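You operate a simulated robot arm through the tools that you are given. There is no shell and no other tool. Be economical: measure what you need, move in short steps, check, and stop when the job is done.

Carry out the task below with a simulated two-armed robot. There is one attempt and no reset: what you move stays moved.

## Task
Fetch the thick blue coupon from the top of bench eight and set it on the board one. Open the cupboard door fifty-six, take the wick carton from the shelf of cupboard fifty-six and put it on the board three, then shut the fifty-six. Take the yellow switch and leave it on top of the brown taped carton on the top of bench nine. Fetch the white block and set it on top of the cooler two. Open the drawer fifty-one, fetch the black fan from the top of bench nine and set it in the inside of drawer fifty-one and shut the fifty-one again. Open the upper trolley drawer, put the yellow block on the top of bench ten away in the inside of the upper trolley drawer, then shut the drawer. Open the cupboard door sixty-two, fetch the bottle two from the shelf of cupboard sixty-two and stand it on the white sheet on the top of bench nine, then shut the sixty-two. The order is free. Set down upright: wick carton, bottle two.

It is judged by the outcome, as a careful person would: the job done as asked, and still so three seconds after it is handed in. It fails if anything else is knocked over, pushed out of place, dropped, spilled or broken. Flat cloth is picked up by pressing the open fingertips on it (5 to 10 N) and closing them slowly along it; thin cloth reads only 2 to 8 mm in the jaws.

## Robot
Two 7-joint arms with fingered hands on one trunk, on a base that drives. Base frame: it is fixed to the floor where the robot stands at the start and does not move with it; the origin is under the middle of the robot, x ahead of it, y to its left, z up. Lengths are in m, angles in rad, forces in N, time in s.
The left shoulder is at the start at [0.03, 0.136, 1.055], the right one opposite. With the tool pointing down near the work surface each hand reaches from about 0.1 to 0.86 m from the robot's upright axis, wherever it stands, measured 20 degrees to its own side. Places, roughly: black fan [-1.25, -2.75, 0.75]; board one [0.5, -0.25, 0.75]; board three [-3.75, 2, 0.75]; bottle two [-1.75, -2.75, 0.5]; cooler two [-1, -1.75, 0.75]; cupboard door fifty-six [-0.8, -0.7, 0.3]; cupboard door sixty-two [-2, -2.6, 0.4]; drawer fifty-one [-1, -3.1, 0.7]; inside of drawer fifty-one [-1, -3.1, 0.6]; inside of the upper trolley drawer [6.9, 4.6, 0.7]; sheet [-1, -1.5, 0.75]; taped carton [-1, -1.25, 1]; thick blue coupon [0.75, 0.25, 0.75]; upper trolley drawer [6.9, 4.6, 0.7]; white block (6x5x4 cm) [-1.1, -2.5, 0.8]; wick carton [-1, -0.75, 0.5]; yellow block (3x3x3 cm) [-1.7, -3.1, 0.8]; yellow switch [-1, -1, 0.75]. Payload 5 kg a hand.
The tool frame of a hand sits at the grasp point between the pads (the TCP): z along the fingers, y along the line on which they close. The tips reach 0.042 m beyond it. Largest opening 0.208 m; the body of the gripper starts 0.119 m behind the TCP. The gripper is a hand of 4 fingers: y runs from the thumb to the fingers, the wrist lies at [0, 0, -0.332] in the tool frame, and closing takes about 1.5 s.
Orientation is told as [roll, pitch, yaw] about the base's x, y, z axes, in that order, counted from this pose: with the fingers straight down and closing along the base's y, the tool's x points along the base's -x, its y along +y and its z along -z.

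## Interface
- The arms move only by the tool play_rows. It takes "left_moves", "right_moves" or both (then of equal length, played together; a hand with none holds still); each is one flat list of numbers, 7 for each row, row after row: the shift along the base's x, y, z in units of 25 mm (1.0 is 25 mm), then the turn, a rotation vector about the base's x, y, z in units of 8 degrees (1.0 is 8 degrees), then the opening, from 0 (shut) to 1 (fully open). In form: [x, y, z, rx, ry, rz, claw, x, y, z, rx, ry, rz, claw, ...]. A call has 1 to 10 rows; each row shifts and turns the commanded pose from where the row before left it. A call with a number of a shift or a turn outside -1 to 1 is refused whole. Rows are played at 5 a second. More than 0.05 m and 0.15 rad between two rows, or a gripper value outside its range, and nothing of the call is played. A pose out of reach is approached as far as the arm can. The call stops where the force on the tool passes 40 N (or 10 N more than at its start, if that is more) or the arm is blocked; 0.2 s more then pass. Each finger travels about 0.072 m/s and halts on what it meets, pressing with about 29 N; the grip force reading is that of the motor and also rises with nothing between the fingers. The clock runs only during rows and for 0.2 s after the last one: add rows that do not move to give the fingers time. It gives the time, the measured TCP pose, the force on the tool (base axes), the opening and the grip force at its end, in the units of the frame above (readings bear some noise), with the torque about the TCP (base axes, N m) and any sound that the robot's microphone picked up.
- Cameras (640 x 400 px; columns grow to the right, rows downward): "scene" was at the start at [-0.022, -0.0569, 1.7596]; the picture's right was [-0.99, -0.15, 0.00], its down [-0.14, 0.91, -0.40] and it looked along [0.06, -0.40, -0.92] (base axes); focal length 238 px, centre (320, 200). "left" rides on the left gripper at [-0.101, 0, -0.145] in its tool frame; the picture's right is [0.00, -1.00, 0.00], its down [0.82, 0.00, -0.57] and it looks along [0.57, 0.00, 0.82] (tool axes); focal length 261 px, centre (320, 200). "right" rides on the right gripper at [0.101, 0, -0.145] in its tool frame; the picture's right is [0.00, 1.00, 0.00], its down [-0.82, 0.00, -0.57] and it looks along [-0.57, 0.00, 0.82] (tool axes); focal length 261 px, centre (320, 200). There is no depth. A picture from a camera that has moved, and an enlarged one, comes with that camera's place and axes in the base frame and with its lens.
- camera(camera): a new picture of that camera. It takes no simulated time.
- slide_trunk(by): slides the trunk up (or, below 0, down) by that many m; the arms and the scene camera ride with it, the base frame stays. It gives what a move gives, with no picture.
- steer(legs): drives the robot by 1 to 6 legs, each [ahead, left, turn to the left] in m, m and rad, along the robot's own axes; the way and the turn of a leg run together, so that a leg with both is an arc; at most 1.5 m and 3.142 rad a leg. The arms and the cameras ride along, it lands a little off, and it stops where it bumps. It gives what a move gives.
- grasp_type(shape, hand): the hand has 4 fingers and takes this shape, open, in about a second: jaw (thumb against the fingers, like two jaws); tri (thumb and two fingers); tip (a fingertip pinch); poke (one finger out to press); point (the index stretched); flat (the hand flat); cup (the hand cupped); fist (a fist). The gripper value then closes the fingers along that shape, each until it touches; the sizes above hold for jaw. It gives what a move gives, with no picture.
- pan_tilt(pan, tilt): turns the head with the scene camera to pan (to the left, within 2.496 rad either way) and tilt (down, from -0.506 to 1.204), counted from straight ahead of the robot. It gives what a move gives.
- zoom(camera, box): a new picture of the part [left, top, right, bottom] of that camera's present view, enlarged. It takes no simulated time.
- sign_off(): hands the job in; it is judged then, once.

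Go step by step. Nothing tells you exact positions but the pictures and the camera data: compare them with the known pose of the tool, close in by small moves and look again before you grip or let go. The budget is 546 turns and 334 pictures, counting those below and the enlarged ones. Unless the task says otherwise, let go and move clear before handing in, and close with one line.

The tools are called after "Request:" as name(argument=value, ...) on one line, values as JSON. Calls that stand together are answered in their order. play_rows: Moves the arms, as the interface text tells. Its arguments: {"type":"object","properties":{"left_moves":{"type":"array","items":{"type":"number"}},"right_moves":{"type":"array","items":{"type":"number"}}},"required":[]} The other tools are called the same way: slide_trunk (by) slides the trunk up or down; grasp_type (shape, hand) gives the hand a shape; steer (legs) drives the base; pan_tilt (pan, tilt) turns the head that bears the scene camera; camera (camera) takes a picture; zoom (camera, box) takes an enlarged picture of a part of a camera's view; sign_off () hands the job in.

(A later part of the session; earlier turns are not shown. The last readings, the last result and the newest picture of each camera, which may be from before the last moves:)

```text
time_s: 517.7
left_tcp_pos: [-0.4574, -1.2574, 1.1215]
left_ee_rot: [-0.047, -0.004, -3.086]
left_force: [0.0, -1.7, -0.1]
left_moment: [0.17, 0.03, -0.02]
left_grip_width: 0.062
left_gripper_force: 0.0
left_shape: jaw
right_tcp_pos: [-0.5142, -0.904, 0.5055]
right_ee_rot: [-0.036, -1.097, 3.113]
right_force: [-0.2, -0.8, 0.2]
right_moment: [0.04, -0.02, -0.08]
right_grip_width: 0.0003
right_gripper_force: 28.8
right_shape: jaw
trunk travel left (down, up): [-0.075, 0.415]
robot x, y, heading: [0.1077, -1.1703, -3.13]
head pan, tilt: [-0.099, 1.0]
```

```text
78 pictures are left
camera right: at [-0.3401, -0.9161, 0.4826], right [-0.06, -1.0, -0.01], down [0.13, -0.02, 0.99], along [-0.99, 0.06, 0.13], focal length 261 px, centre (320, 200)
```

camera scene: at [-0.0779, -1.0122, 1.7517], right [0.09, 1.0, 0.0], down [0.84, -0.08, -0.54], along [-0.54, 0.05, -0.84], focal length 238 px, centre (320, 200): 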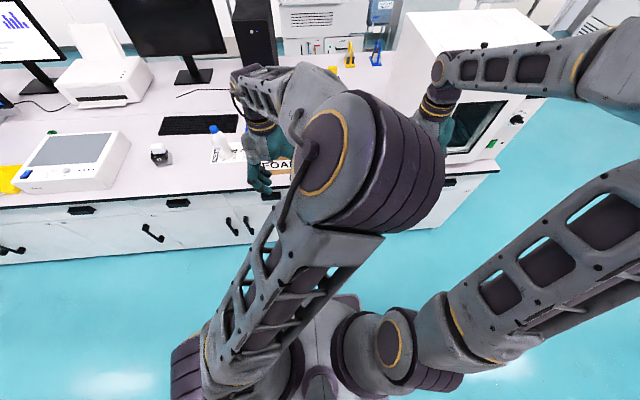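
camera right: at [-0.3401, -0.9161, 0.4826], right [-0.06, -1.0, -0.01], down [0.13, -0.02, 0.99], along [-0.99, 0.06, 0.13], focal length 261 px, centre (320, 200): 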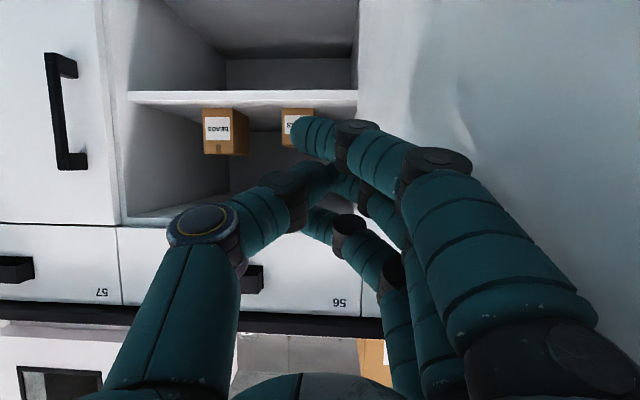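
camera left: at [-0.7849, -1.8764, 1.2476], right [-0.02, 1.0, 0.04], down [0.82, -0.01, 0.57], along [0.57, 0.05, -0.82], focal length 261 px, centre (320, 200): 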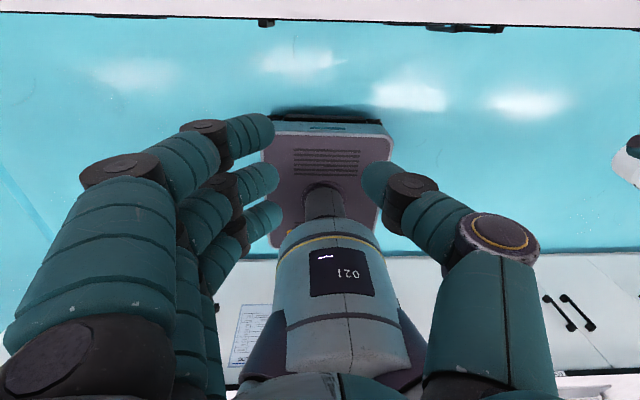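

The door is wide open. The wick carton's front face is at about [-0.929, -0.825], shelf z ≈ 0.363, carton roughly 7 cm wide and 8 cm tall. Lining up.

Request:
steer(legs=[[0, -0.38, 0]])

Request:
slide_trunk(by=-0.07)

Request:
play_rows(right_moves=[0, -1, 0, 0, 0, 0, 0.4, 0, -1, 0, 0, 0, 0, 0.5, 0, -1, 0, 0, 0, 0, 0.55, 0, -1, 0, 0, 0, 0, 0.55, 0, -1, 0, 0, 0, 0, 0.55, 0, -1, 0, 0, 0, 0, 0.55, 0, -1, 0, 0, 0, 0, 0.55, 0, -1, 0, 0, 0, 0, 0.55, 0, -1, 0, 0, 0, 0, 0.55, 0, -1, 0, 0, 0, 0, 0.55])

Request:
camera(camera="right")

```text
time_s: 520.1
left_tcp_pos: [-0.4613, -0.8762, 1.1218]
left_ee_rot: [-0.044, -0.006, -3.082]
left_force: [0.4, 0.5, 0.5]
left_moment: [-0.13, -0.02, -0.02]
left_grip_width: 0.0621
left_gripper_force: 0.0
left_shape: jaw
right_tcp_pos: [-0.5195, -0.5263, 0.5057]
right_ee_rot: [-0.032, -1.096, 3.109]
right_force: [0.4, 0.5, 0.4]
right_moment: [-0.03, 0.01, 0.05]
right_grip_width: 0.0
right_gripper_force: 29.1
right_shape: jaw
trunk travel left (down, up): [-0.075, 0.415]
robot x, y, heading: [0.1068, -0.7884, -3.126]
head pan, tilt: [-0.099, 1.0]
```

```text
time_s: 521.2
left_tcp_pos: [-0.4605, -0.8779, 1.0515]
left_ee_rot: [-0.045, -0.005, -3.081]
left_force: [0.0, 0.2, 0.4]
left_moment: [-0.01, 0.03, 0.01]
left_grip_width: 0.0622
left_gripper_force: 0.1
left_shape: jaw
right_tcp_pos: [-0.5199, -0.5275, 0.4366]
right_ee_rot: [-0.033, -1.097, 3.112]
right_force: [-0.2, 0.1, -0.1]
right_moment: [0.03, 0.0, -0.01]
right_grip_width: 0.0002
right_gripper_force: 29.5
right_shape: jaw
trunk travel left (down, up): [-0.005, 0.485]
robot x, y, heading: [0.1049, -0.789, -3.125]
head pan, tilt: [-0.099, 1.0]
```

```text
time_s: 523.4
left_tcp_pos: [-0.4608, -0.8777, 1.0506]
left_ee_rot: [-0.045, -0.004, -3.083]
left_force: [0.0, 0.1, -0.2]
left_moment: [0.01, 0.01, 0.01]
left_grip_width: 0.0621
left_gripper_force: 0.1
left_shape: jaw
right_tcp_pos: [-0.5212, -0.7773, 0.436]
right_ee_rot: [-0.034, -1.095, 3.114]
right_force: [0.3, 0.6, -0.3]
right_moment: [0.02, 0.03, 0.01]
right_grip_width: 0.1137
right_gripper_force: 0.0
right_shape: jaw
trunk travel left (down, up): [-0.005, 0.485]
robot x, y, heading: [0.1026, -0.7915, -3.133]
head pan, tilt: [-0.099, 1.0]
```

```text
77 pictures are left
camera right: at [-0.3461, -0.7869, 0.4116], right [-0.06, -1.0, -0.01], down [0.13, -0.02, 0.99], along [-0.99, 0.06, 0.13], focal length 261 px, centre (320, 200)
```

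right: 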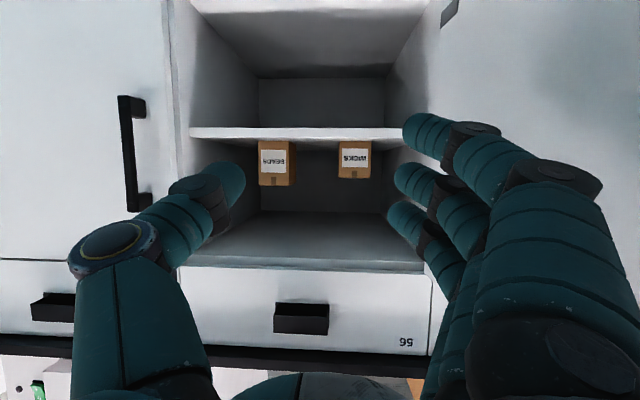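

Request:
play_rows(right_moves=[-0.9, -0.5, 0, 0, 0, 0, 0.55, -0.9, -0.5, 0, 0, 0, 0, 0.55, -0.9, -0.5, 0, 0, 0, 0, 0.55, -0.9, -0.5, 0, 0, 0, 0, 0.55, -0.9, 0, 0, 0, 0, 0, 0.55, -0.9, 0, 0, 0, 0, 0, 0.55, -0.9, 0, 0, 0, 0, 0, 0.55, -0.9, 0, 0, 0, 0, 0, 0.55, -0.9, 0, 0, 0, 0, 0, 0.55, -0.9, 0, 0, 0, 0, 0, 0.55])

Request:
play_rows(right_moves=[-0.8, 0, 0, 0, 0, 0, 0.55, -0.8, 0, 0, 0, 0, 0, 0.55, -0.8, 0, 0, 0, 0, 0, 0.55, -0.8, 0, 0, 0, 0, 0, 0.55])

Request:
camera(camera="right")

```text
time_s: 525.6
left_tcp_pos: [-0.4615, -0.8778, 1.0515]
left_ee_rot: [-0.045, -0.004, -3.082]
left_force: [-0.3, 0.5, -0.6]
left_moment: [-0.01, -0.03, 0.03]
left_grip_width: 0.0618
left_gripper_force: 0.1
left_shape: jaw
right_tcp_pos: [-0.7447, -0.8263, 0.4342]
right_ee_rot: [-0.035, -1.095, 3.114]
right_force: [0.0, -0.2, -0.5]
right_moment: [0.0, 0.08, 0.0]
right_grip_width: 0.1136
right_gripper_force: 0.1
right_shape: jaw
trunk travel left (down, up): [-0.005, 0.485]
robot x, y, heading: [0.106, -0.7838, -3.127]
head pan, tilt: [-0.099, 1.0]
```

```text
time_s: 526.6
left_tcp_pos: [-0.4614, -0.8773, 1.0503]
left_ee_rot: [-0.045, -0.004, -3.082]
left_force: [0.0, 0.3, 0.2]
left_moment: [-0.03, -0.04, 0.02]
left_grip_width: 0.0618
left_gripper_force: 0.0
left_shape: jaw
right_tcp_pos: [-0.8248, -0.8261, 0.4343]
right_ee_rot: [-0.031, -1.094, 3.112]
right_force: [-0.3, 0.0, -1.0]
right_moment: [0.04, 0.09, 0.06]
right_grip_width: 0.1137
right_gripper_force: 0.0
right_shape: jaw
trunk travel left (down, up): [-0.005, 0.485]
robot x, y, heading: [0.1065, -0.7897, -3.127]
head pan, tilt: [-0.099, 1.0]
```

```text
76 pictures are left
camera right: at [-0.6498, -0.8373, 0.4113], right [-0.06, -1.0, -0.01], down [0.13, -0.02, 0.99], along [-0.99, 0.06, 0.13], focal length 261 px, centre (320, 200)
```

right: 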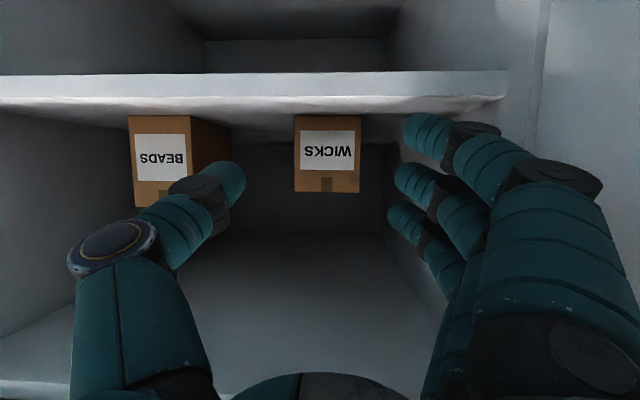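

Request:
play_rows(right_moves=[-0.8, 0, 0, 0, 0, 0, 0.5, -0.8, 0, 0, 0, 0, 0, 0.5, -0.8, 0, 0, 0, 0, 0, 0.5, -0.8, 0, 0, 0, 0, 0, 0.5, -0.8, 0, 0, 0, 0, 0, 0.5, -0.8, 0, 0, 0, 0, 0, 0.5])

Request:
camera(camera="right")

```text
time_s: 528.0
left_tcp_pos: [-0.46, -0.8771, 1.0506]
left_ee_rot: [-0.046, -0.005, -3.083]
left_force: [0.8, 0.6, 0.6]
left_moment: [-0.01, 0.04, 0.0]
left_grip_width: 0.0618
left_gripper_force: 0.1
left_shape: jaw
right_tcp_pos: [-0.9102, -0.8228, 0.4551]
right_ee_rot: [-0.03, -1.096, 3.112]
right_force: [1.1, -0.1, -1.5]
right_moment: [0.07, 0.23, -0.06]
right_grip_width: 0.1042
right_gripper_force: 0.0
right_shape: jaw
right hand out of reach, approached as far as the arm can: row 4, 5, 6
trunk travel left (down, up): [-0.005, 0.485]
robot x, y, heading: [0.1088, -0.7882, -3.126]
head pan, tilt: [-0.099, 1.0]
```

```text
75 pictures are left
camera right: at [-0.735, -0.8341, 0.4315], right [-0.06, -1.0, -0.01], down [0.13, -0.02, 0.99], along [-0.99, 0.06, 0.13], focal length 261 px, centre (320, 200)
```

right: 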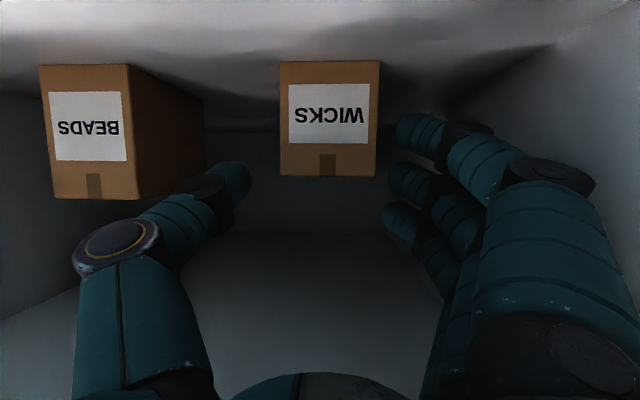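

Request:
steer(legs=[[0.045, 0, 0]])

Request:
play_rows(right_moves=[0.3, -0.1, -0.5, 0, 0, 0, 0.5, 0, 0, -0.5, 0, 0, 0, 0.5, 0, 0, 0, 0, 0, 0, 0.5])

Request:
camera(camera="right")

```text
time_s: 528.9
left_tcp_pos: [-0.5085, -0.878, 1.0509]
left_ee_rot: [-0.046, -0.003, -3.081]
left_force: [-1.4, -0.3, -0.1]
left_moment: [0.04, -0.18, -0.02]
left_grip_width: 0.0624
left_gripper_force: 0.1
left_shape: jaw
right_tcp_pos: [-0.9564, -0.824, 0.452]
right_ee_rot: [-0.034, -1.097, 3.111]
right_force: [-0.9, -0.6, -0.9]
right_moment: [0.06, 0.1, 0.01]
right_grip_width: 0.1045
right_gripper_force: 0.0
right_shape: jaw
trunk travel left (down, up): [-0.005, 0.485]
robot x, y, heading: [0.0598, -0.7877, -3.129]
head pan, tilt: [-0.099, 1.0]
```

```text
time_s: 529.7
left_tcp_pos: [-0.5068, -0.8789, 1.0509]
left_ee_rot: [-0.045, -0.006, -3.08]
left_force: [0.6, 0.3, 0.1]
left_moment: [0.02, -0.02, 0.01]
left_grip_width: 0.0616
left_gripper_force: 0.2
left_shape: jaw
right_tcp_pos: [-0.9446, -0.8194, 0.4413]
right_ee_rot: [-0.03, -1.095, 3.114]
right_force: [0.7, -0.8, 0.4]
right_moment: [-0.01, 0.01, -0.01]
right_grip_width: 0.1041
right_gripper_force: 0.0
right_shape: jaw
right hand out of reach, approached as far as the arm can: row 1, 2
trunk travel left (down, up): [-0.005, 0.485]
robot x, y, heading: [0.061, -0.7927, -3.124]
head pan, tilt: [-0.099, 1.0]
```

```text
74 pictures are left
camera right: at [-0.7693, -0.83, 0.417], right [-0.06, -1.0, -0.01], down [0.13, -0.02, 0.99], along [-0.99, 0.06, 0.13], focal length 261 px, centre (320, 200)
```

right: 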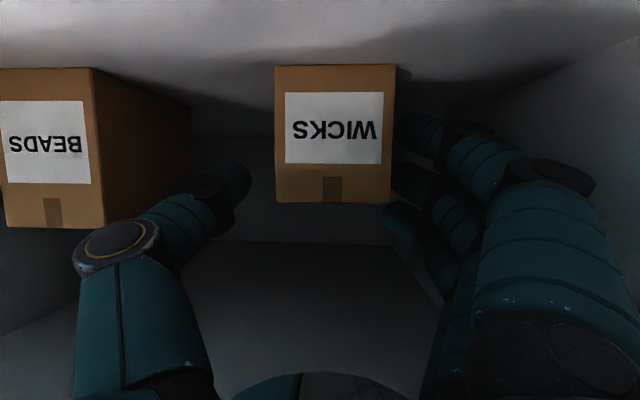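

Request:
play_rows(right_moves=[0, -0.25, 0, 0, 0, 0, 0.5, 0, 0, 0, 0, 0, 0, 0.25, 0, 0, 0, 0, 0, 0, 0.25, 0, 0, 0, 0, 0, 0, 0.25, 0, 0, 0, 0, 0, 0, 0.25, 0, 0, 0, 0, 0, 0, 0.25])

Request:
camera(camera="right")

```text
time_s: 531.1
left_tcp_pos: [-0.5072, -0.8776, 1.0511]
left_ee_rot: [-0.046, -0.006, -3.083]
left_force: [-0.4, 0.3, -0.3]
left_moment: [-0.02, -0.02, 0.01]
left_grip_width: 0.0621
left_gripper_force: 0.0
left_shape: jaw
right_tcp_pos: [-0.944, -0.819, 0.4421]
right_ee_rot: [-0.03, -1.095, 3.111]
right_force: [0.5, 0.5, 1.0]
right_moment: [-0.02, -0.03, 0.03]
right_grip_width: 0.0501
right_gripper_force: 29.0
right_shape: jaw
right hand out of reach, approached as far as the arm can: row 1
trunk travel left (down, up): [-0.005, 0.485]
robot x, y, heading: [0.0615, -0.7879, -3.126]
head pan, tilt: [-0.099, 1.0]
```

```text
73 pictures are left
camera right: at [-0.7695, -0.8295, 0.4171], right [-0.06, -1.0, -0.01], down [0.13, -0.02, 0.99], along [-0.99, 0.06, 0.13], focal length 261 px, centre (320, 200)
```

right: 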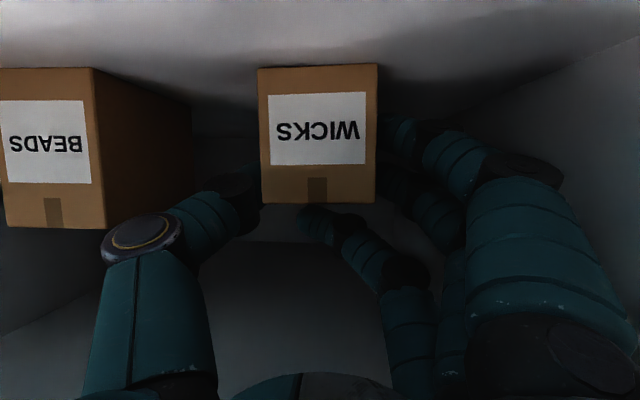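

Carton gripped on its sides, upright. Lift with the trunk and check the hold.

Request:
slide_trunk(by=0.04)

Request:
camera(camera="right")

```text
time_s: 531.8
left_tcp_pos: [-0.5071, -0.8781, 1.0912]
left_ee_rot: [-0.045, -0.004, -3.083]
left_force: [1.9, 1.3, 0.9]
left_moment: [-0.02, 0.18, 0.02]
left_grip_width: 0.0622
left_gripper_force: 0.1
left_shape: jaw
right_tcp_pos: [-0.9366, -0.8189, 0.4702]
right_ee_rot: [-0.028, -1.08, 3.112]
right_force: [-2.8, -0.2, -13.4]
right_moment: [0.09, 0.85, -0.01]
right_grip_width: 0.0498
right_gripper_force: 28.9
right_shape: jaw
trunk travel left (down, up): [-0.045, 0.445]
robot x, y, heading: [0.0591, -0.7871, -3.124]
head pan, tilt: [-0.099, 1.0]
stopped: the force on the tool passed its limit at 42 N (the readings are from after the stop); the commanded pose is now the measured one
```

```text
72 pictures are left
camera right: at [-0.7617, -0.8298, 0.45], right [-0.06, -1.0, -0.01], down [0.12, -0.02, 0.99], along [-0.99, 0.06, 0.12], focal length 261 px, centre (320, 200)
```

right: 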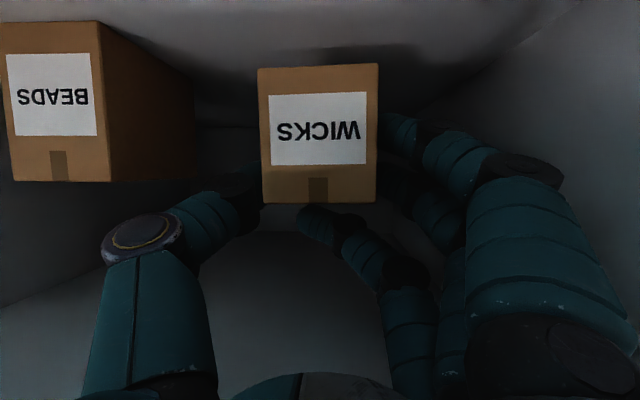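

The carton is lifted ~3 cm; the hand's back touched the frame above. Lower a hair and withdraw.

Request:
play_rows(right_moves=[0.3, 0, -0.3, 0, 0, 0, 0.25, 0.8, 0, 0, 0, 0, 0, 0.25, 0.8, 0, 0, 0, 0, 0, 0.25, 0.8, 0, 0, 0, 0, 0, 0.25, 0.8, 0, 0, 0, 0, 0, 0.25, 0.8, 0, 0, 0, 0, 0, 0.25, 0.8, 0, 0, 0, 0, 0, 0.25, 0.8, 0, 0, 0, 0, 0, 0.25, 0.8, 0, 0, 0, 0, 0, 0.25, 0.8, 0, 0, 0, 0, 0, 0.25])

Request:
camera(camera="right")

```text
time_s: 534.0
left_tcp_pos: [-0.5065, -0.8785, 1.0912]
left_ee_rot: [-0.047, -0.006, -3.082]
left_force: [0.7, -0.2, 0.7]
left_moment: [0.01, 0.0, 0.03]
left_grip_width: 0.0621
left_gripper_force: 0.0
left_shape: jaw
right_tcp_pos: [-0.7541, -0.8168, 0.4701]
right_ee_rot: [-0.029, -1.085, 3.112]
right_force: [-1.7, -0.5, 0.3]
right_moment: [-0.04, -0.07, -0.01]
right_grip_width: 0.0494
right_gripper_force: 29.2
right_shape: jaw
right hand out of reach, approached as far as the arm can: row 1
trunk travel left (down, up): [-0.045, 0.445]
robot x, y, heading: [0.0626, -0.7889, -3.13]
head pan, tilt: [-0.099, 1.0]
```

```text
71 pictures are left
camera right: at [-0.5794, -0.8279, 0.4484], right [-0.06, -1.0, -0.01], down [0.12, -0.02, 0.99], along [-0.99, 0.06, 0.12], focal length 261 px, centre (320, 200)
```

right: 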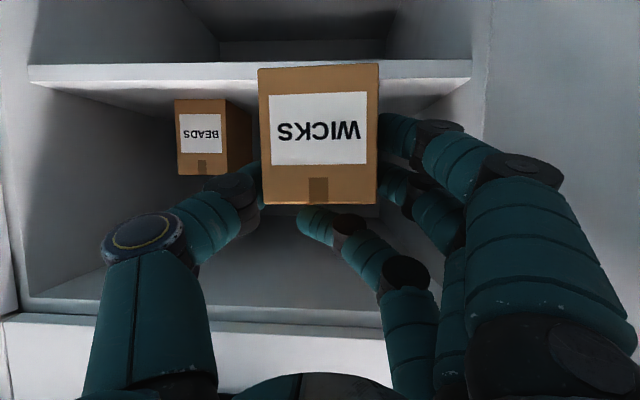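

Request:
play_rows(right_moves=[0.9, 0, 0, 0, 0, 0, 0.25, 0.9, 0, 0, 0, 0, 0, 0.25, 0.9, 0.2, 0, 0, 0, 0, 0.25, 0.9, 0.4, 0, 0, 0, 0, 0.25, 0.9, 0.5, 0, 0, 0, 0, 0.25, 0, 0.5, 1, 0, 0, 0, 0.25, 0, 0.5, 1, 0, 0, 0, 0.25, 0, 0.5, 1, 0, 0, 0, 0.25, 0, 0.5, 1, 0, 0, 0, 0.25, 0, 0.5, 1, 0, 0, 0, 0.25])

Request:
play_rows(right_moves=[0, 0.5, 1, 0, 0, 0, 0.25, 0, 0.5, 1, 0, 0, 0, 0.25, 0, 0.5, 1, 0, 0, 0, 0.25, 0, 0, 1, 0, 0, 0, 0.25, 0, 0, 1, 0, 0, 0, 0.25, 0, 0, 1, 0, 0, 0, 0.25, 0, 0, 1, 0, 0, 0, 0.25, 0, 0, 1, 0, 0, 0, 0.25, 0, 0, 1, 0, 0, 0, 0.25, 0, 0, 1, 0, 0, 0, 0.25])

Request:
camera(camera="scene")

Request:
camera(camera="right")

```text
time_s: 536.2
left_tcp_pos: [-0.5068, -0.8784, 1.0908]
left_ee_rot: [-0.045, -0.005, -3.083]
left_force: [0.0, 0.0, -1.0]
left_moment: [-0.02, 0.01, -0.02]
left_grip_width: 0.0622
left_gripper_force: 0.1
left_shape: jaw
right_tcp_pos: [-0.6403, -0.7287, 0.5955]
right_ee_rot: [-0.027, -1.085, 3.113]
right_force: [1.6, -0.1, -1.0]
right_moment: [0.0, 0.03, 0.02]
right_grip_width: 0.0497
right_gripper_force: 28.4
right_shape: jaw
trunk travel left (down, up): [-0.045, 0.445]
robot x, y, heading: [0.0603, -0.7881, -3.128]
head pan, tilt: [-0.099, 1.0]
```

```text
time_s: 538.4
left_tcp_pos: [-0.5056, -0.8782, 1.0918]
left_ee_rot: [-0.045, -0.006, -3.083]
left_force: [0.4, 0.4, 0.3]
left_moment: [-0.06, 0.04, -0.01]
left_grip_width: 0.0619
left_gripper_force: 0.1
left_shape: jaw
right_tcp_pos: [-0.6395, -0.6884, 0.845]
right_ee_rot: [-0.029, -1.081, 3.112]
right_force: [0.7, 0.2, -1.2]
right_moment: [-0.02, -0.01, 0.0]
right_grip_width: 0.0497
right_gripper_force: 29.1
right_shape: jaw
trunk travel left (down, up): [-0.045, 0.445]
robot x, y, heading: [0.0618, -0.7897, -3.127]
head pan, tilt: [-0.099, 1.0]
```

```text
70 pictures are left
camera scene: at [0.0202, -0.7798, 1.7396], right [0.09, 1.0, 0.0], down [0.84, -0.07, -0.54], along [-0.54, 0.05, -0.84], focal length 238 px, centre (320, 200)
```

scene: 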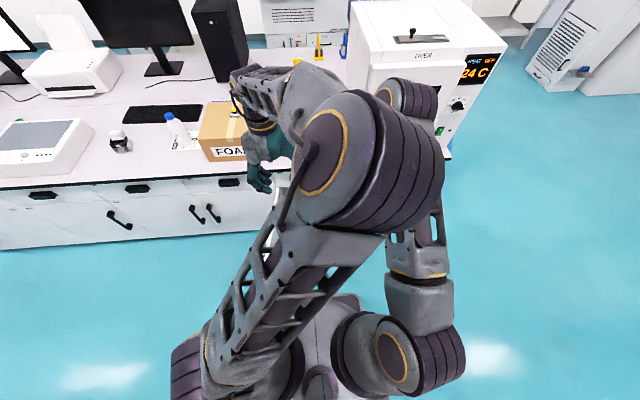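

```text
69 pictures are left
camera right: at [-0.4643, -0.6998, 0.823], right [-0.06, -1.0, -0.01], down [0.12, -0.02, 0.99], along [-0.99, 0.06, 0.12], focal length 261 px, centre (320, 200)
```

right: 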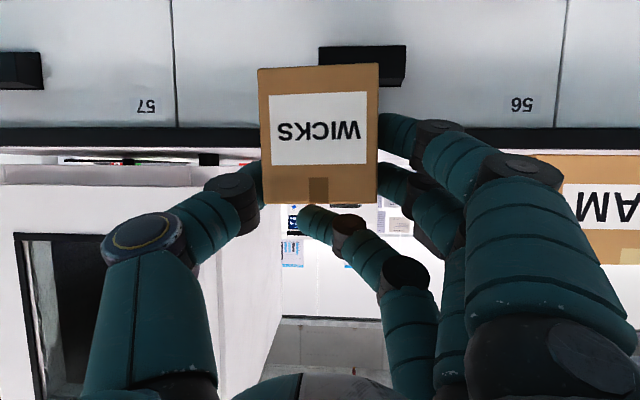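

Carton safe. Now to shut door 56: move the base left past the open door and bring the left hand down, pointing forward, on its outer side.

Request:
play_rows(right_moves=[0.5, 0, 1, 0, 0, 0, 0.25, 0.5, 0, 1, 0, 0, 0, 0.25, 0, 0, 1, 0, 0, 0, 0.25, 0, 0, 1, 0, 0, 0, 0.25])

Request:
steer(legs=[[-0.045, 0, 0], [0, 0.5, 0]])

Request:
play_rows(left_moves=[-0.3, 0, -0.5, 0, 1, 0, 0.2, -0.3, 0, -0.5, 0, 1, 0, 0.1, -0.3, 0, -0.5, 0, 1, 0, 0, -0.3, 0, -0.5, 0, 1, 0, 0, -0.3, 0, -0.5, 0, 1, 0, 0, -0.3, 0, -0.5, 0, 1, 0, 0, -0.3, 0, -0.5, 0, 1, 0, 0, -0.3, 0, -0.5, 0, 0.8, 0, 0, 0, 0, -1, 0, 0, 0, 0, 0, 0, -1, 0, 0, 0, 0])

Request:
camera(camera="left")

Request:
camera(camera="scene")

```text
time_s: 539.4
left_tcp_pos: [-0.5065, -0.8787, 1.0915]
left_ee_rot: [-0.046, -0.005, -3.082]
left_force: [-0.2, 0.1, 0.0]
left_moment: [0.02, 0.05, 0.04]
left_grip_width: 0.062
left_gripper_force: 0.1
left_shape: jaw
right_tcp_pos: [-0.6148, -0.69, 0.9451]
right_ee_rot: [-0.03, -1.084, 3.112]
right_force: [0.6, 0.6, -1.7]
right_moment: [-0.01, -0.01, 0.04]
right_grip_width: 0.0496
right_gripper_force: 29.4
right_shape: jaw
trunk travel left (down, up): [-0.045, 0.445]
robot x, y, heading: [0.0584, -0.7905, -3.125]
head pan, tilt: [-0.099, 1.0]
```

```text
time_s: 542.9
left_tcp_pos: [-0.4577, -1.3758, 1.0917]
left_ee_rot: [-0.045, -0.005, -3.088]
left_force: [0.3, -0.7, -0.1]
left_moment: [0.12, 0.02, 0.01]
left_grip_width: 0.0618
left_gripper_force: 0.0
left_shape: jaw
right_tcp_pos: [-0.5653, -1.1875, 0.9436]
right_ee_rot: [-0.031, -1.085, 3.108]
right_force: [0.0, -1.0, -0.7]
right_moment: [0.06, -0.06, -0.08]
right_grip_width: 0.0496
right_gripper_force: 29.1
right_shape: jaw
trunk travel left (down, up): [-0.045, 0.445]
robot x, y, heading: [0.1062, -1.2906, -3.133]
head pan, tilt: [-0.099, 1.0]
```

```text
time_s: 545.1
left_tcp_pos: [-0.5431, -1.3678, 0.9389]
left_ee_rot: [-0.153, -1.093, -3.022]
left_force: [-1.0, 0.4, -0.6]
left_moment: [-0.02, -0.04, 0.03]
left_grip_width: 0.0001
left_gripper_force: 29.1
left_shape: jaw
left hand out of reach, approached as far as the arm can: row 7, 8
right_tcp_pos: [-0.5666, -1.1863, 0.9435]
right_ee_rot: [-0.029, -1.083, 3.107]
right_force: [0.0, -0.1, -0.8]
right_moment: [-0.02, -0.03, 0.07]
right_grip_width: 0.0496
right_gripper_force: 28.6
right_shape: jaw
trunk travel left (down, up): [-0.045, 0.445]
robot x, y, heading: [0.106, -1.2864, -3.128]
head pan, tilt: [-0.099, 1.0]
```

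```text
68 pictures are left
camera left: at [-0.4594, -1.3794, 1.0945], right [0.01, 1.0, 0.07], down [0.88, 0.02, -0.47], along [-0.47, 0.07, -0.88], focal length 261 px, centre (320, 200)
```

left: 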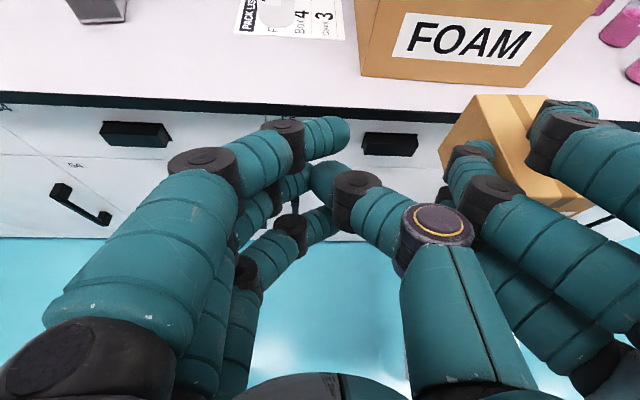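

```text
67 pictures are left
camera scene: at [0.0684, -1.2787, 1.7395], right [0.09, 1.0, 0.0], down [0.84, -0.08, -0.54], along [-0.54, 0.05, -0.84], focal length 238 px, centre (320, 200)
```

scene: 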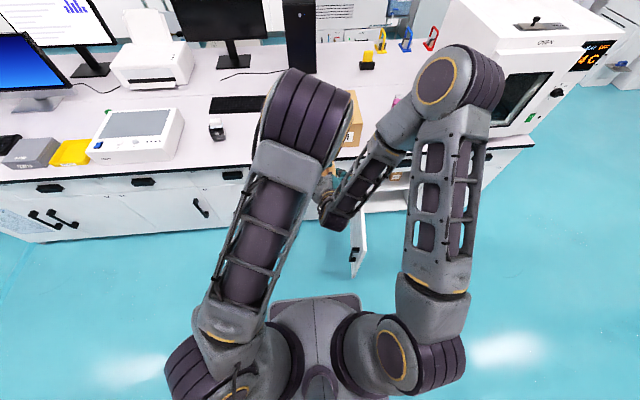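

Request:
play_rows(left_moves=[0, 0, -1, 0, 0, 0, 0, 0, 0, -1, 0, 0, 0, 0, 0, 0, -1, 0, 0, 0, 0, 0, 0, -1, 0, 0, 0, 0, 0, 0, -1, 0, 0, 0, 0, 0, 0, -1, 0, 0, 0, 0, 0, 0, -1, 0, 0, 0, 0, 0, 0, -1, 0, 0, 0, 0, 0, 0, -1, 0, 0, 0, 0, 0, 0, -1, 0, 0, 0, 0])

Request:
play_rows(left_moves=[0, 0, -1, 0, 0, 0, 0, 0, 0, -1, 0, 0, 0, 0, 0, 0, -1, 0, 0, 0, 0, 0, 0, -1, 0, 0, 0, 0, 0, 0, -1, 0, 0, 0, 0, 0, 0, -1, 0, 0, 0, 0, 0, 0, -1, 0, 0, 0, 0])

Request:
camera(camera="left")

```text
time_s: 547.3
left_tcp_pos: [-0.5557, -1.3422, 0.7954]
left_ee_rot: [-0.189, -1.111, -2.968]
left_force: [-0.4, 0.2, -0.8]
left_moment: [0.02, 0.04, -0.03]
left_grip_width: 0.0002
left_gripper_force: 28.9
left_shape: jaw
left hand out of reach, approached as far as the arm can: row 6, 7, 8, 9, 10
right_tcp_pos: [-0.5585, -1.1101, 0.9141]
right_ee_rot: [-0.178, -1.043, -3.135]
right_force: [0.8, -0.4, -1.7]
right_moment: [0.03, -0.03, -0.02]
right_grip_width: 0.0494
right_gripper_force: 28.8
right_shape: jaw
trunk travel left (down, up): [-0.045, 0.445]
robot x, y, heading: [0.1072, -1.2852, -3.136]
head pan, tilt: [-0.099, 1.0]
```

```text
time_s: 548.4
left_tcp_pos: [-0.5627, -1.3245, 0.781]
left_ee_rot: [-0.175, -1.103, -2.974]
left_force: [-0.3, -1.0, 0.5]
left_moment: [0.01, -0.01, 0.01]
left_grip_width: 0.0004
left_gripper_force: 29.0
left_shape: jaw
left hand out of reach, approached as far as the arm can: row 1, 2, 3, 4, 5
right_tcp_pos: [-0.5592, -1.0863, 0.9137]
right_ee_rot: [-0.226, -1.044, -3.125]
right_force: [0.2, -0.8, -1.8]
right_moment: [-0.01, -0.06, -0.03]
right_grip_width: 0.0496
right_gripper_force: 29.1
right_shape: jaw
trunk travel left (down, up): [-0.045, 0.445]
robot x, y, heading: [0.1115, -1.2861, -3.136]
head pan, tilt: [-0.099, 1.0]
stopped in row 5 (right hand): the arm was blocked; the commanded pose is now the measured one
```

```text
66 pictures are left
camera left: at [-0.4773, -1.3351, 0.9346], right [-0.01, 1.0, 0.08], down [0.88, 0.05, -0.48], along [-0.48, 0.07, -0.87], focal length 261 px, centre (320, 200)
```

left: 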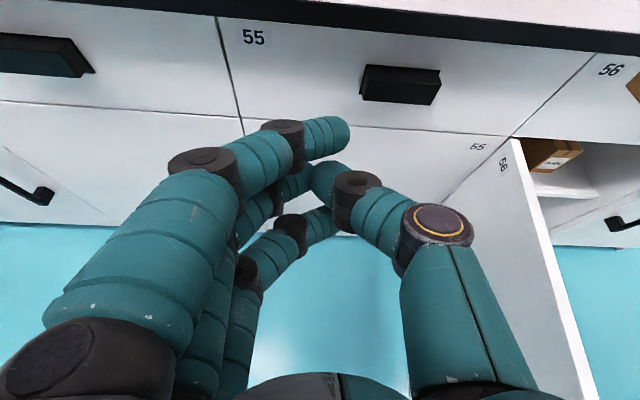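

The left arm's elbow pushes against the right arm. I'll move the right hand clear, then reset the left arm to an elbow-out posture.

Request:
play_rows(right_moves=[0, 1, 0.3, 0, 0, 0, 0.25, 0, 1, 0.3, 0, 0, 0, 0.25, 0, 1, 0.3, 0, 0, 0, 0.25, 0, 1, 0.3, 0, 0, 0, 0.25, 0, 1, 0, 0, 0, 0, 0.25, 0, 1, 0, 0, 0, 0, 0.25])

Request:
play_rows(left_moves=[0.3, -0.5, 1, 0, -1, 0, 0, 0.3, -0.5, 1, 0, -1, 0, 0, 0.3, -0.5, 1, 0, -1, 0, 0, 0.3, -0.5, 1, 0, -1, 0, 0, 0.3, -0.5, 1, 0, -1, 0, 0, 0, -0.5, 1, 0, -1, 0, 0, 0, -0.5, 1, 0, -1, 0, 0, 0, -0.5, 1, 0, -0.9, 0, 0, 0, -1, 1, 0, 0, 0, 0, 0, -1, 1, 0, 0, 0, 0])

Request:
play_rows(left_moves=[0.5, -1, 0.5, 0, 0, 0, 0, 0.5, -1, 0.5, 0, 0, 0, 0, 0.5, -1, 0, 0, 0, 0, 0, 0, -1, 0, 0, 0, 0, 0, 0, -1, 0, 0, 0, 0, 0])

Request:
camera(camera="scene")

```text
time_s: 550.0
left_tcp_pos: [-0.5635, -1.3181, 0.7815]
left_ee_rot: [-0.187, -1.11, -2.971]
left_force: [1.0, -0.2, -0.7]
left_moment: [-0.06, 0.04, 0.05]
left_grip_width: 0.0
left_gripper_force: 29.1
left_shape: jaw
right_tcp_pos: [-0.5977, -1.1687, 1.0247]
right_ee_rot: [-0.288, -1.163, -2.718]
right_force: [-0.9, 0.8, -1.1]
right_moment: [-0.02, -0.1, 0.05]
right_grip_width: 0.0493
right_gripper_force: 29.1
right_shape: jaw
trunk travel left (down, up): [-0.045, 0.445]
robot x, y, heading: [0.1097, -1.2852, -3.139]
head pan, tilt: [-0.099, 1.0]
stopped in row 6 (right hand): the arm was blocked; the commanded pose is now the measured one
```

```text
time_s: 552.2
left_tcp_pos: [-0.5081, -1.4343, 1.0201]
left_ee_rot: [-0.004, -0.179, -3.063]
left_force: [1.1, 0.5, 0.2]
left_moment: [-0.02, 0.0, 0.01]
left_grip_width: 0.0
left_gripper_force: 28.9
left_shape: jaw
left hand out of reach, approached as far as the arm can: row 5, 6, 7
right_tcp_pos: [-0.5999, -1.1693, 1.0258]
right_ee_rot: [-0.291, -1.161, -2.716]
right_force: [-0.9, 0.5, -0.8]
right_moment: [0.01, -0.06, -0.02]
right_grip_width: 0.0492
right_gripper_force: 29.0
right_shape: jaw
trunk travel left (down, up): [-0.045, 0.445]
robot x, y, heading: [0.1102, -1.2876, -3.137]
head pan, tilt: [-0.099, 1.0]
```

```text
time_s: 553.4
left_tcp_pos: [-0.4714, -1.5616, 1.0424]
left_ee_rot: [-0.005, -0.179, -3.061]
left_force: [-0.4, -0.9, 0.0]
left_moment: [0.05, 0.06, -0.02]
left_grip_width: 0.0
left_gripper_force: 29.4
left_shape: jaw
right_tcp_pos: [-0.5992, -1.1696, 1.026]
right_ee_rot: [-0.292, -1.162, -2.713]
right_force: [0.7, 0.0, -2.3]
right_moment: [0.06, -0.07, -0.03]
right_grip_width: 0.0493
right_gripper_force: 29.2
right_shape: jaw
trunk travel left (down, up): [-0.045, 0.445]
robot x, y, heading: [0.1115, -1.2905, -3.138]
head pan, tilt: [-0.099, 1.0]
```

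```text
65 pictures are left
camera scene: at [0.0693, -1.2802, 1.7396], right [0.09, 1.0, 0.0], down [0.84, -0.08, -0.54], along [-0.54, 0.05, -0.84], focal length 238 px, centre (320, 200)
```

scene: 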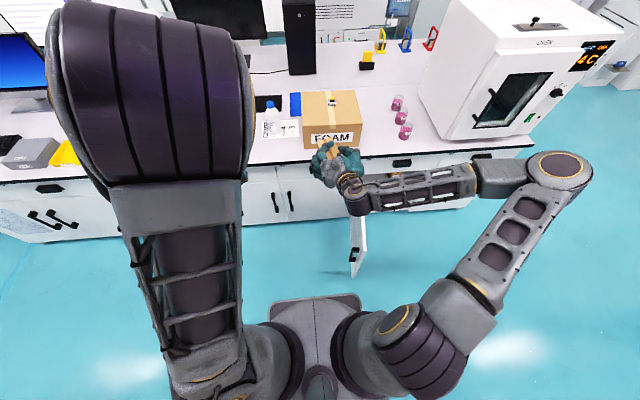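

Request:
play_rows(left_moves=[-0.3, 0, -0.5, 0, 1, 0, 0, -0.3, 0, -0.5, 0, 1, 0, 0, -0.3, 0, -0.5, 0, 1, 0, 0, -0.3, 0, -0.5, 0, 1, 0, 0, -0.3, 0, -0.5, 0, 1, 0, 0, -0.3, 0, -0.5, 0, 1, 0, 0, -0.3, 0, -1, 0, 0.6, 0, 0, -0.3, 0, -1, 0, 0, 0, 0, 0, 0, -1, 0, 0, 0, 0, 0, 0, -1, 0, 0, 0, 0])

Request:
play_rows(left_moves=[0, 0, -1, 0, 0, 0, 0, 0, 0, -1, 0, 0, 0, 0, 0, 0, -1, 0, 0, 0, 0, 0, 0, -1, 0, 0, 0, 0, 0, 0, -1, 0, 0, 0, 0, 0, 0, -1, 0, 0, 0, 0, 0, 0, -1, 0, 0, 0, 0])

Request:
camera(camera="scene")

```text
time_s: 555.6
left_tcp_pos: [-0.4993, -1.5583, 0.9376]
left_ee_rot: [-0.035, -0.527, -3.054]
left_force: [-1.9, 0.2, 0.1]
left_moment: [-0.12, -0.29, 0.06]
left_grip_width: 0.0
left_gripper_force: 29.3
left_shape: jaw
left hand out of reach, approached as far as the arm can: row 3, 4, 5, 6, 7
right_tcp_pos: [-0.6012, -1.1673, 1.0228]
right_ee_rot: [-0.284, -1.159, -2.72]
right_force: [-1.2, 2.1, -2.7]
right_moment: [-0.08, -0.01, 0.18]
right_grip_width: 0.0493
right_gripper_force: 29.0
right_shape: jaw
trunk travel left (down, up): [-0.045, 0.445]
robot x, y, heading: [0.1097, -1.2873, -3.135]
head pan, tilt: [-0.099, 1.0]
```

```text
time_s: 557.2
left_tcp_pos: [-0.4875, -1.5277, 0.7877]
left_ee_rot: [-0.032, -0.526, -3.051]
left_force: [-0.2, -0.9, -0.4]
left_moment: [-0.01, 0.01, 0.0]
left_grip_width: 0.0
left_gripper_force: 28.9
left_shape: jaw
left hand out of reach, approached as far as the arm can: row 5, 6, 7
right_tcp_pos: [-0.5989, -1.1682, 1.0244]
right_ee_rot: [-0.289, -1.163, -2.716]
right_force: [1.8, 0.3, -0.5]
right_moment: [0.0, -0.05, 0.02]
right_grip_width: 0.049
right_gripper_force: 29.0
right_shape: jaw
trunk travel left (down, up): [-0.045, 0.445]
robot x, y, heading: [0.1105, -1.2906, -3.131]
head pan, tilt: [-0.099, 1.0]
```

```text
64 pictures are left
camera scene: at [0.0694, -1.2789, 1.7396], right [0.09, 1.0, 0.0], down [0.84, -0.08, -0.54], along [-0.54, 0.05, -0.84], focal length 238 px, centre (320, 200)
```

scene: 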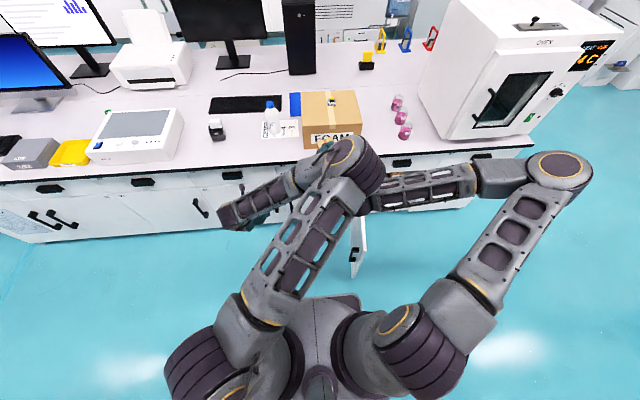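

The left arm won't fold suitably. Since the order is free, I'll deliver the wick carton first and return to shut door 56 with the free right hand. First untangle the arms.

Request:
play_rows(right_moves=[0, 0.8, 0.2, 0, 0, 0, 0.25, 0, 0.8, 0.2, 0, 0, 0, 0.25, 0, 0.8, 0.2, 0, 0, 0, 0.25, 0, 0.8, 0.2, 0, 0, 0, 0.25, 0, 0.8, 0.2, 0, 0, 0, 0.25, 0, 0.8, 0, 0, 0, 0, 0.25])

Request:
play_rows(left_moves=[0, -0.5, 1, 0, -1, 0, 0, 0, -0.5, 1, 0, -1, 0, 0, 0, -0.5, 1, 0, -1, 0, 0, 0, -0.5, 1, 0, -0.8, 0, 0, 0, -0.5, 1, 0, 0, 0, 0, 0, -0.5, 1, 0, 0, 0, 0, 0.3, 0, 1, 0, 0, 0, 0.2, 0.3, 0, 1, 0, 0, 0, 0.2, 0.3, 0, 1, 0, 0, 0, 0.3, 0.3, 0, 1, 0, 0, 0, 0.3])

Request:
camera(camera="scene")

Request:
camera(camera="right")

```text
time_s: 558.6
left_tcp_pos: [-0.4869, -1.5276, 0.7875]
left_ee_rot: [-0.031, -0.524, -3.051]
left_force: [0.3, 0.3, 0.2]
left_moment: [0.04, 0.01, 0.02]
left_grip_width: 0.0
left_gripper_force: 28.8
left_shape: jaw
right_tcp_pos: [-0.6004, -1.0492, 1.0508]
right_ee_rot: [-0.287, -1.162, -2.715]
right_force: [0.7, 0.5, -1.9]
right_moment: [0.03, -0.05, 0.05]
right_grip_width: 0.0491
right_gripper_force: 28.8
right_shape: jaw
trunk travel left (down, up): [-0.045, 0.445]
robot x, y, heading: [0.1099, -1.2911, -3.137]
head pan, tilt: [-0.099, 1.0]
```

```text
time_s: 560.8
left_tcp_pos: [-0.4744, -1.5665, 1.0715]
left_ee_rot: [0.01, 0.002, -3.063]
left_force: [0.8, 0.2, 0.1]
left_moment: [0.02, 0.02, 0.0]
left_grip_width: 0.0619
left_gripper_force: 0.1
left_shape: jaw
left hand out of reach, approached as far as the arm can: row 3, 4
right_tcp_pos: [-0.599, -1.0498, 1.0518]
right_ee_rot: [-0.292, -1.161, -2.714]
right_force: [1.5, 0.4, -1.1]
right_moment: [-0.01, -0.02, 0.0]
right_grip_width: 0.0493
right_gripper_force: 29.3
right_shape: jaw
trunk travel left (down, up): [-0.045, 0.445]
robot x, y, heading: [0.1102, -1.2891, -3.133]
head pan, tilt: [-0.099, 1.0]
```

```text
63 pictures are left
camera scene: at [0.0699, -1.2793, 1.7397], right [0.09, 1.0, 0.0], down [0.84, -0.08, -0.54], along [-0.54, 0.05, -0.84], focal length 238 px, centre (320, 200)
```

scene: 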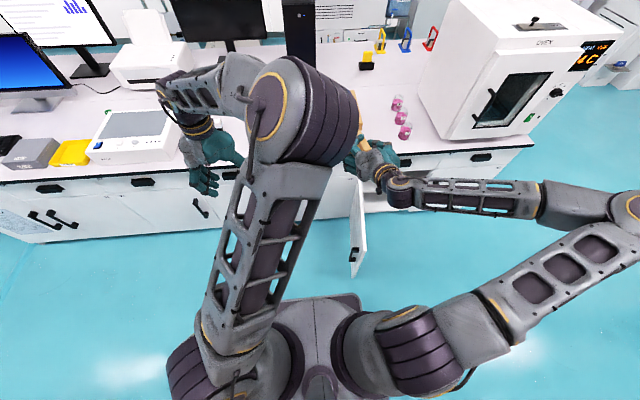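

```text
62 pictures are left
camera right: at [-0.4299, -1.0181, 1.0134], right [0.16, -0.98, -0.11], down [0.23, -0.07, 0.97], along [-0.96, -0.18, 0.21], focal length 261 px, centre (320, 200)
```

right: 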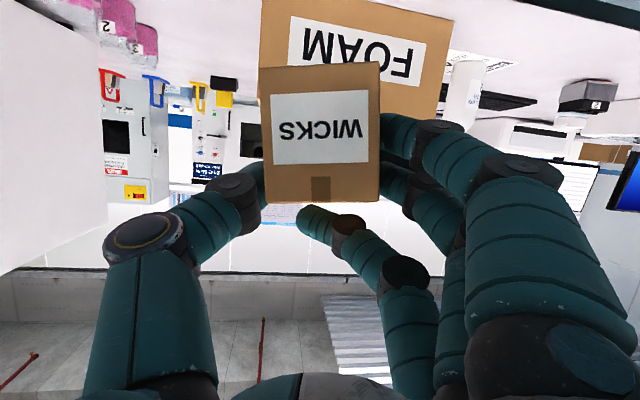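

Request:
play_rows(right_moves=[0, 0, 0, -0.78, -0.14, 0, 0.25, 0, 0, 0, 0, -0.65, 0, 0.25, 0.3, 0, 0, 0, 0, -0.7, 0.25, 0.3, 0, 0, 0, 0, -0.6, 0.25])

Request:
steer(legs=[[0, 1.4, 0], [0, 1.38, 0], [1.4, 0, 0], [1.33, 0, 0], [0, 0, -1.571]])

Request:
pan_tilt(pan=0.15, tilt=0.45)

Request:
camera(camera="scene")

```text
time_s: 561.8
left_tcp_pos: [-0.4754, -1.5661, 1.0706]
left_ee_rot: [0.011, 0.003, -3.063]
left_force: [0.0, -0.4, -0.4]
left_moment: [0.09, -0.01, 0.03]
left_grip_width: 0.0621
left_gripper_force: 0.0
left_shape: jaw
right_tcp_pos: [-0.5844, -1.0495, 1.0504]
right_ee_rot: [0.022, -1.086, 3.097]
right_force: [0.4, -0.3, -1.4]
right_moment: [0.02, -0.06, -0.04]
right_grip_width: 0.0493
right_gripper_force: 28.8
right_shape: jaw
trunk travel left (down, up): [-0.045, 0.445]
robot x, y, heading: [0.1068, -1.2869, -3.138]
head pan, tilt: [-0.099, 1.0]
```

```text
time_s: 592.0
left_tcp_pos: [-2.8943, -3.4735, 1.0724]
left_ee_rot: [0.012, 0.003, 1.635]
left_force: [0.5, 0.5, 0.0]
left_moment: [0.0, 0.0, 0.02]
left_grip_width: 0.0616
left_gripper_force: 0.0
left_shape: jaw
right_tcp_pos: [-2.3736, -3.3736, 1.0508]
right_ee_rot: [0.024, -1.086, 1.514]
right_force: [0.3, 0.3, -1.5]
right_moment: [-0.03, -0.01, 0.02]
right_grip_width: 0.0492
right_gripper_force: 29.3
right_shape: jaw
trunk travel left (down, up): [-0.045, 0.445]
robot x, y, heading: [-2.6248, -4.0653, 1.56]
head pan, tilt: [-0.099, 1.0]
```

```text
time_s: 593.0
left_tcp_pos: [-2.8928, -3.4742, 1.0712]
left_ee_rot: [0.011, 0.003, 1.636]
left_force: [-0.3, 0.6, -0.3]
left_moment: [-0.04, -0.01, 0.0]
left_grip_width: 0.062
left_gripper_force: 0.0
left_shape: jaw
right_tcp_pos: [-2.3743, -3.3737, 1.05]
right_ee_rot: [0.022, -1.087, 1.515]
right_force: [0.2, 0.1, -0.8]
right_moment: [-0.03, 0.0, 0.0]
right_grip_width: 0.0492
right_gripper_force: 28.6
right_shape: jaw
trunk travel left (down, up): [-0.045, 0.445]
robot x, y, heading: [-2.628, -4.0638, 1.566]
head pan, tilt: [0.15, 0.45]
```

```text
61 pictures are left
camera scene: at [-2.6381, -4.0014, 1.7851], right [0.99, 0.14, 0.0], down [0.06, -0.43, -0.9], along [-0.13, 0.89, -0.44], focal length 238 px, centre (320, 200)
```

scene: 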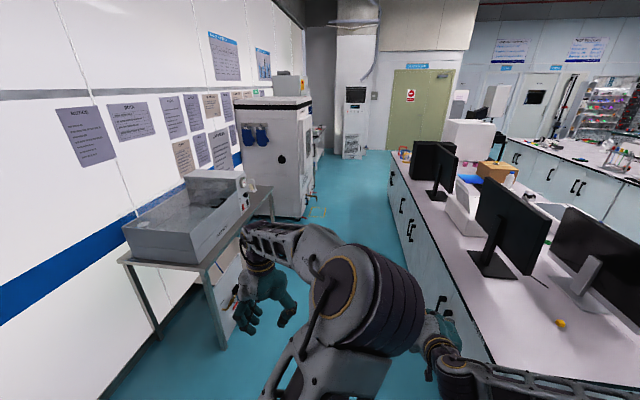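

The corridor is clear. Drive up along it towards board three.

Request:
steer(legs=[[1.5, 0, 0], [1.5, 0, 0], [1.5, 0, 0], [1.2, 0, 0]])

Request:
pan_tilt(pan=1.2, tilt=0.6)

Request:
camera(camera="scene")

```text
time_s: 618.9
left_tcp_pos: [-2.9336, 2.0311, 1.0698]
left_ee_rot: [0.011, 0.004, 1.659]
left_force: [0.5, 1.1, -0.8]
left_moment: [-0.15, -0.02, -0.01]
left_grip_width: 0.0616
left_gripper_force: 0.0
left_shape: jaw
right_tcp_pos: [-2.4199, 2.1415, 1.0468]
right_ee_rot: [0.027, -1.075, 1.539]
right_force: [0.1, 1.9, -1.2]
right_moment: [-0.01, 0.02, 0.01]
right_grip_width: 0.0507
right_gripper_force: 29.0
right_shape: jaw
trunk travel left (down, up): [-0.045, 0.445]
robot x, y, heading: [-2.6499, 1.4506, 1.587]
head pan, tilt: [0.15, 0.45]
stopped in leg 4: the force on the tool passed its limit at 42 N (the readings are from after the stop); the commanded pose is now the measured one
```

```text
time_s: 620.1
left_tcp_pos: [-2.9339, 2.0299, 1.0703]
left_ee_rot: [0.01, 0.004, 1.661]
left_force: [0.2, 0.1, -0.2]
left_moment: [-0.02, 0.0, 0.0]
left_grip_width: 0.0618
left_gripper_force: 0.0
left_shape: jaw
right_tcp_pos: [-2.4196, 2.1404, 1.0473]
right_ee_rot: [0.028, -1.079, 1.54]
right_force: [-0.7, 0.6, -1.4]
right_moment: [0.01, 0.0, 0.03]
right_grip_width: 0.0506
right_gripper_force: 28.6
right_shape: jaw
trunk travel left (down, up): [-0.045, 0.445]
robot x, y, heading: [-2.6487, 1.448, 1.59]
head pan, tilt: [1.201, 0.6]
```

```text
60 pictures are left
camera scene: at [-2.7323, 1.4498, 1.7716], right [0.35, 0.94, 0.0], down [0.53, -0.2, -0.83], along [-0.77, 0.29, -0.56], focal length 238 px, centre (320, 200)
```

scene: 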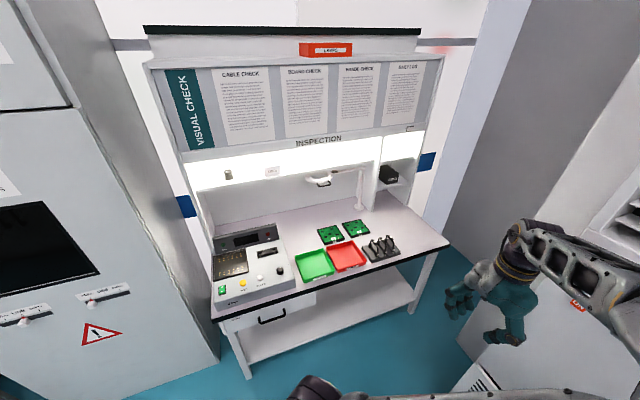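

Something ahead was touched; I'll back off a little, then look at the inspection bench and the boards.

Request:
steer(legs=[[-0.15, 0, 0]])

Request:
zoom(camera="scene", box=[200, 180, 460, 342])

Request:
camera(camera="right")

```text
time_s: 621.5
left_tcp_pos: [-2.9305, 1.8783, 1.0716]
left_ee_rot: [0.01, 0.004, 1.661]
left_force: [-0.8, -0.5, 0.7]
left_moment: [0.21, 0.02, 0.01]
left_grip_width: 0.0622
left_gripper_force: 0.0
left_shape: jaw
right_tcp_pos: [-2.4155, 1.989, 1.0485]
right_ee_rot: [0.027, -1.079, 1.537]
right_force: [0.7, -1.3, -0.3]
right_moment: [-0.02, 0.0, 0.01]
right_grip_width: 0.0503
right_gripper_force: 28.5
right_shape: jaw
trunk travel left (down, up): [-0.045, 0.445]
robot x, y, heading: [-2.647, 1.2941, 1.586]
head pan, tilt: [1.201, 0.6]
```

```text
2.46 times, centred on (330, 261) of scene
camera zoom: at [-2.7298, 1.2973, 1.7717], right [0.35, 0.94, 0.0], down [0.53, -0.19, -0.83], along [-0.77, 0.29, -0.56], focal length 587 px, centre (295, 50)
```

zoom: 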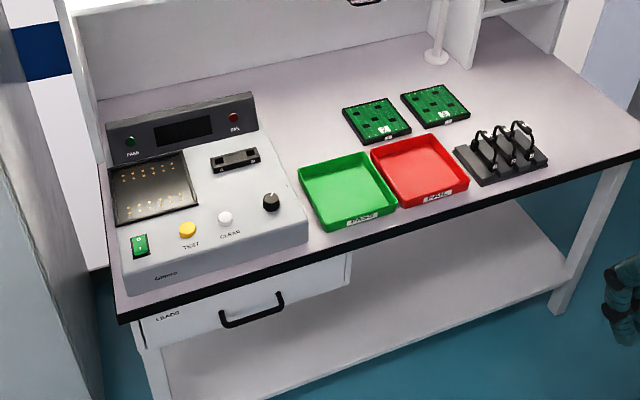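

```text
58 pictures are left
camera right: at [-2.4186, 1.8129, 1.028], right [-1.0, 0.01, 0.02], down [0.02, -0.12, 0.99], along [0.01, 0.99, 0.12], focal length 261 px, centre (320, 200)
```

right: 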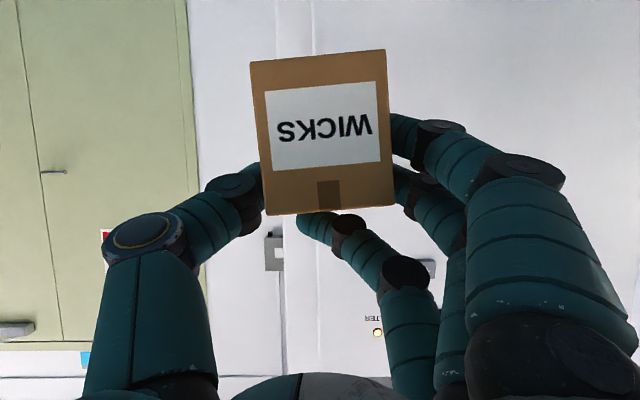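

Request:
zoom(camera="scene", box=[330, 205, 400, 249])

```text
9.09 times, centred on (365, 227) of scene
camera zoom: at [-2.7298, 1.2973, 1.7717], right [0.35, 0.94, 0.0], down [0.53, -0.19, -0.83], along [-0.77, 0.29, -0.56], focal length 2168 px, centre (-89, -46)
```

zoom: 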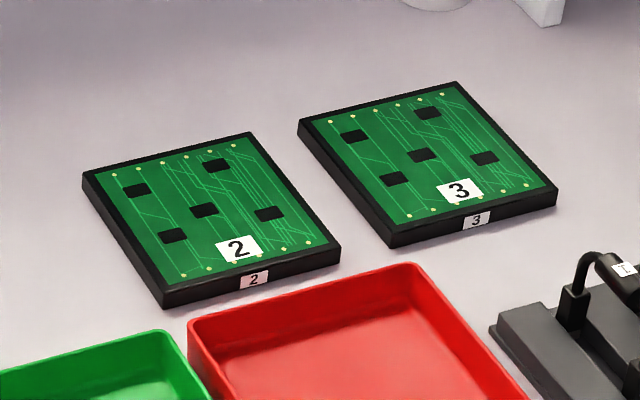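

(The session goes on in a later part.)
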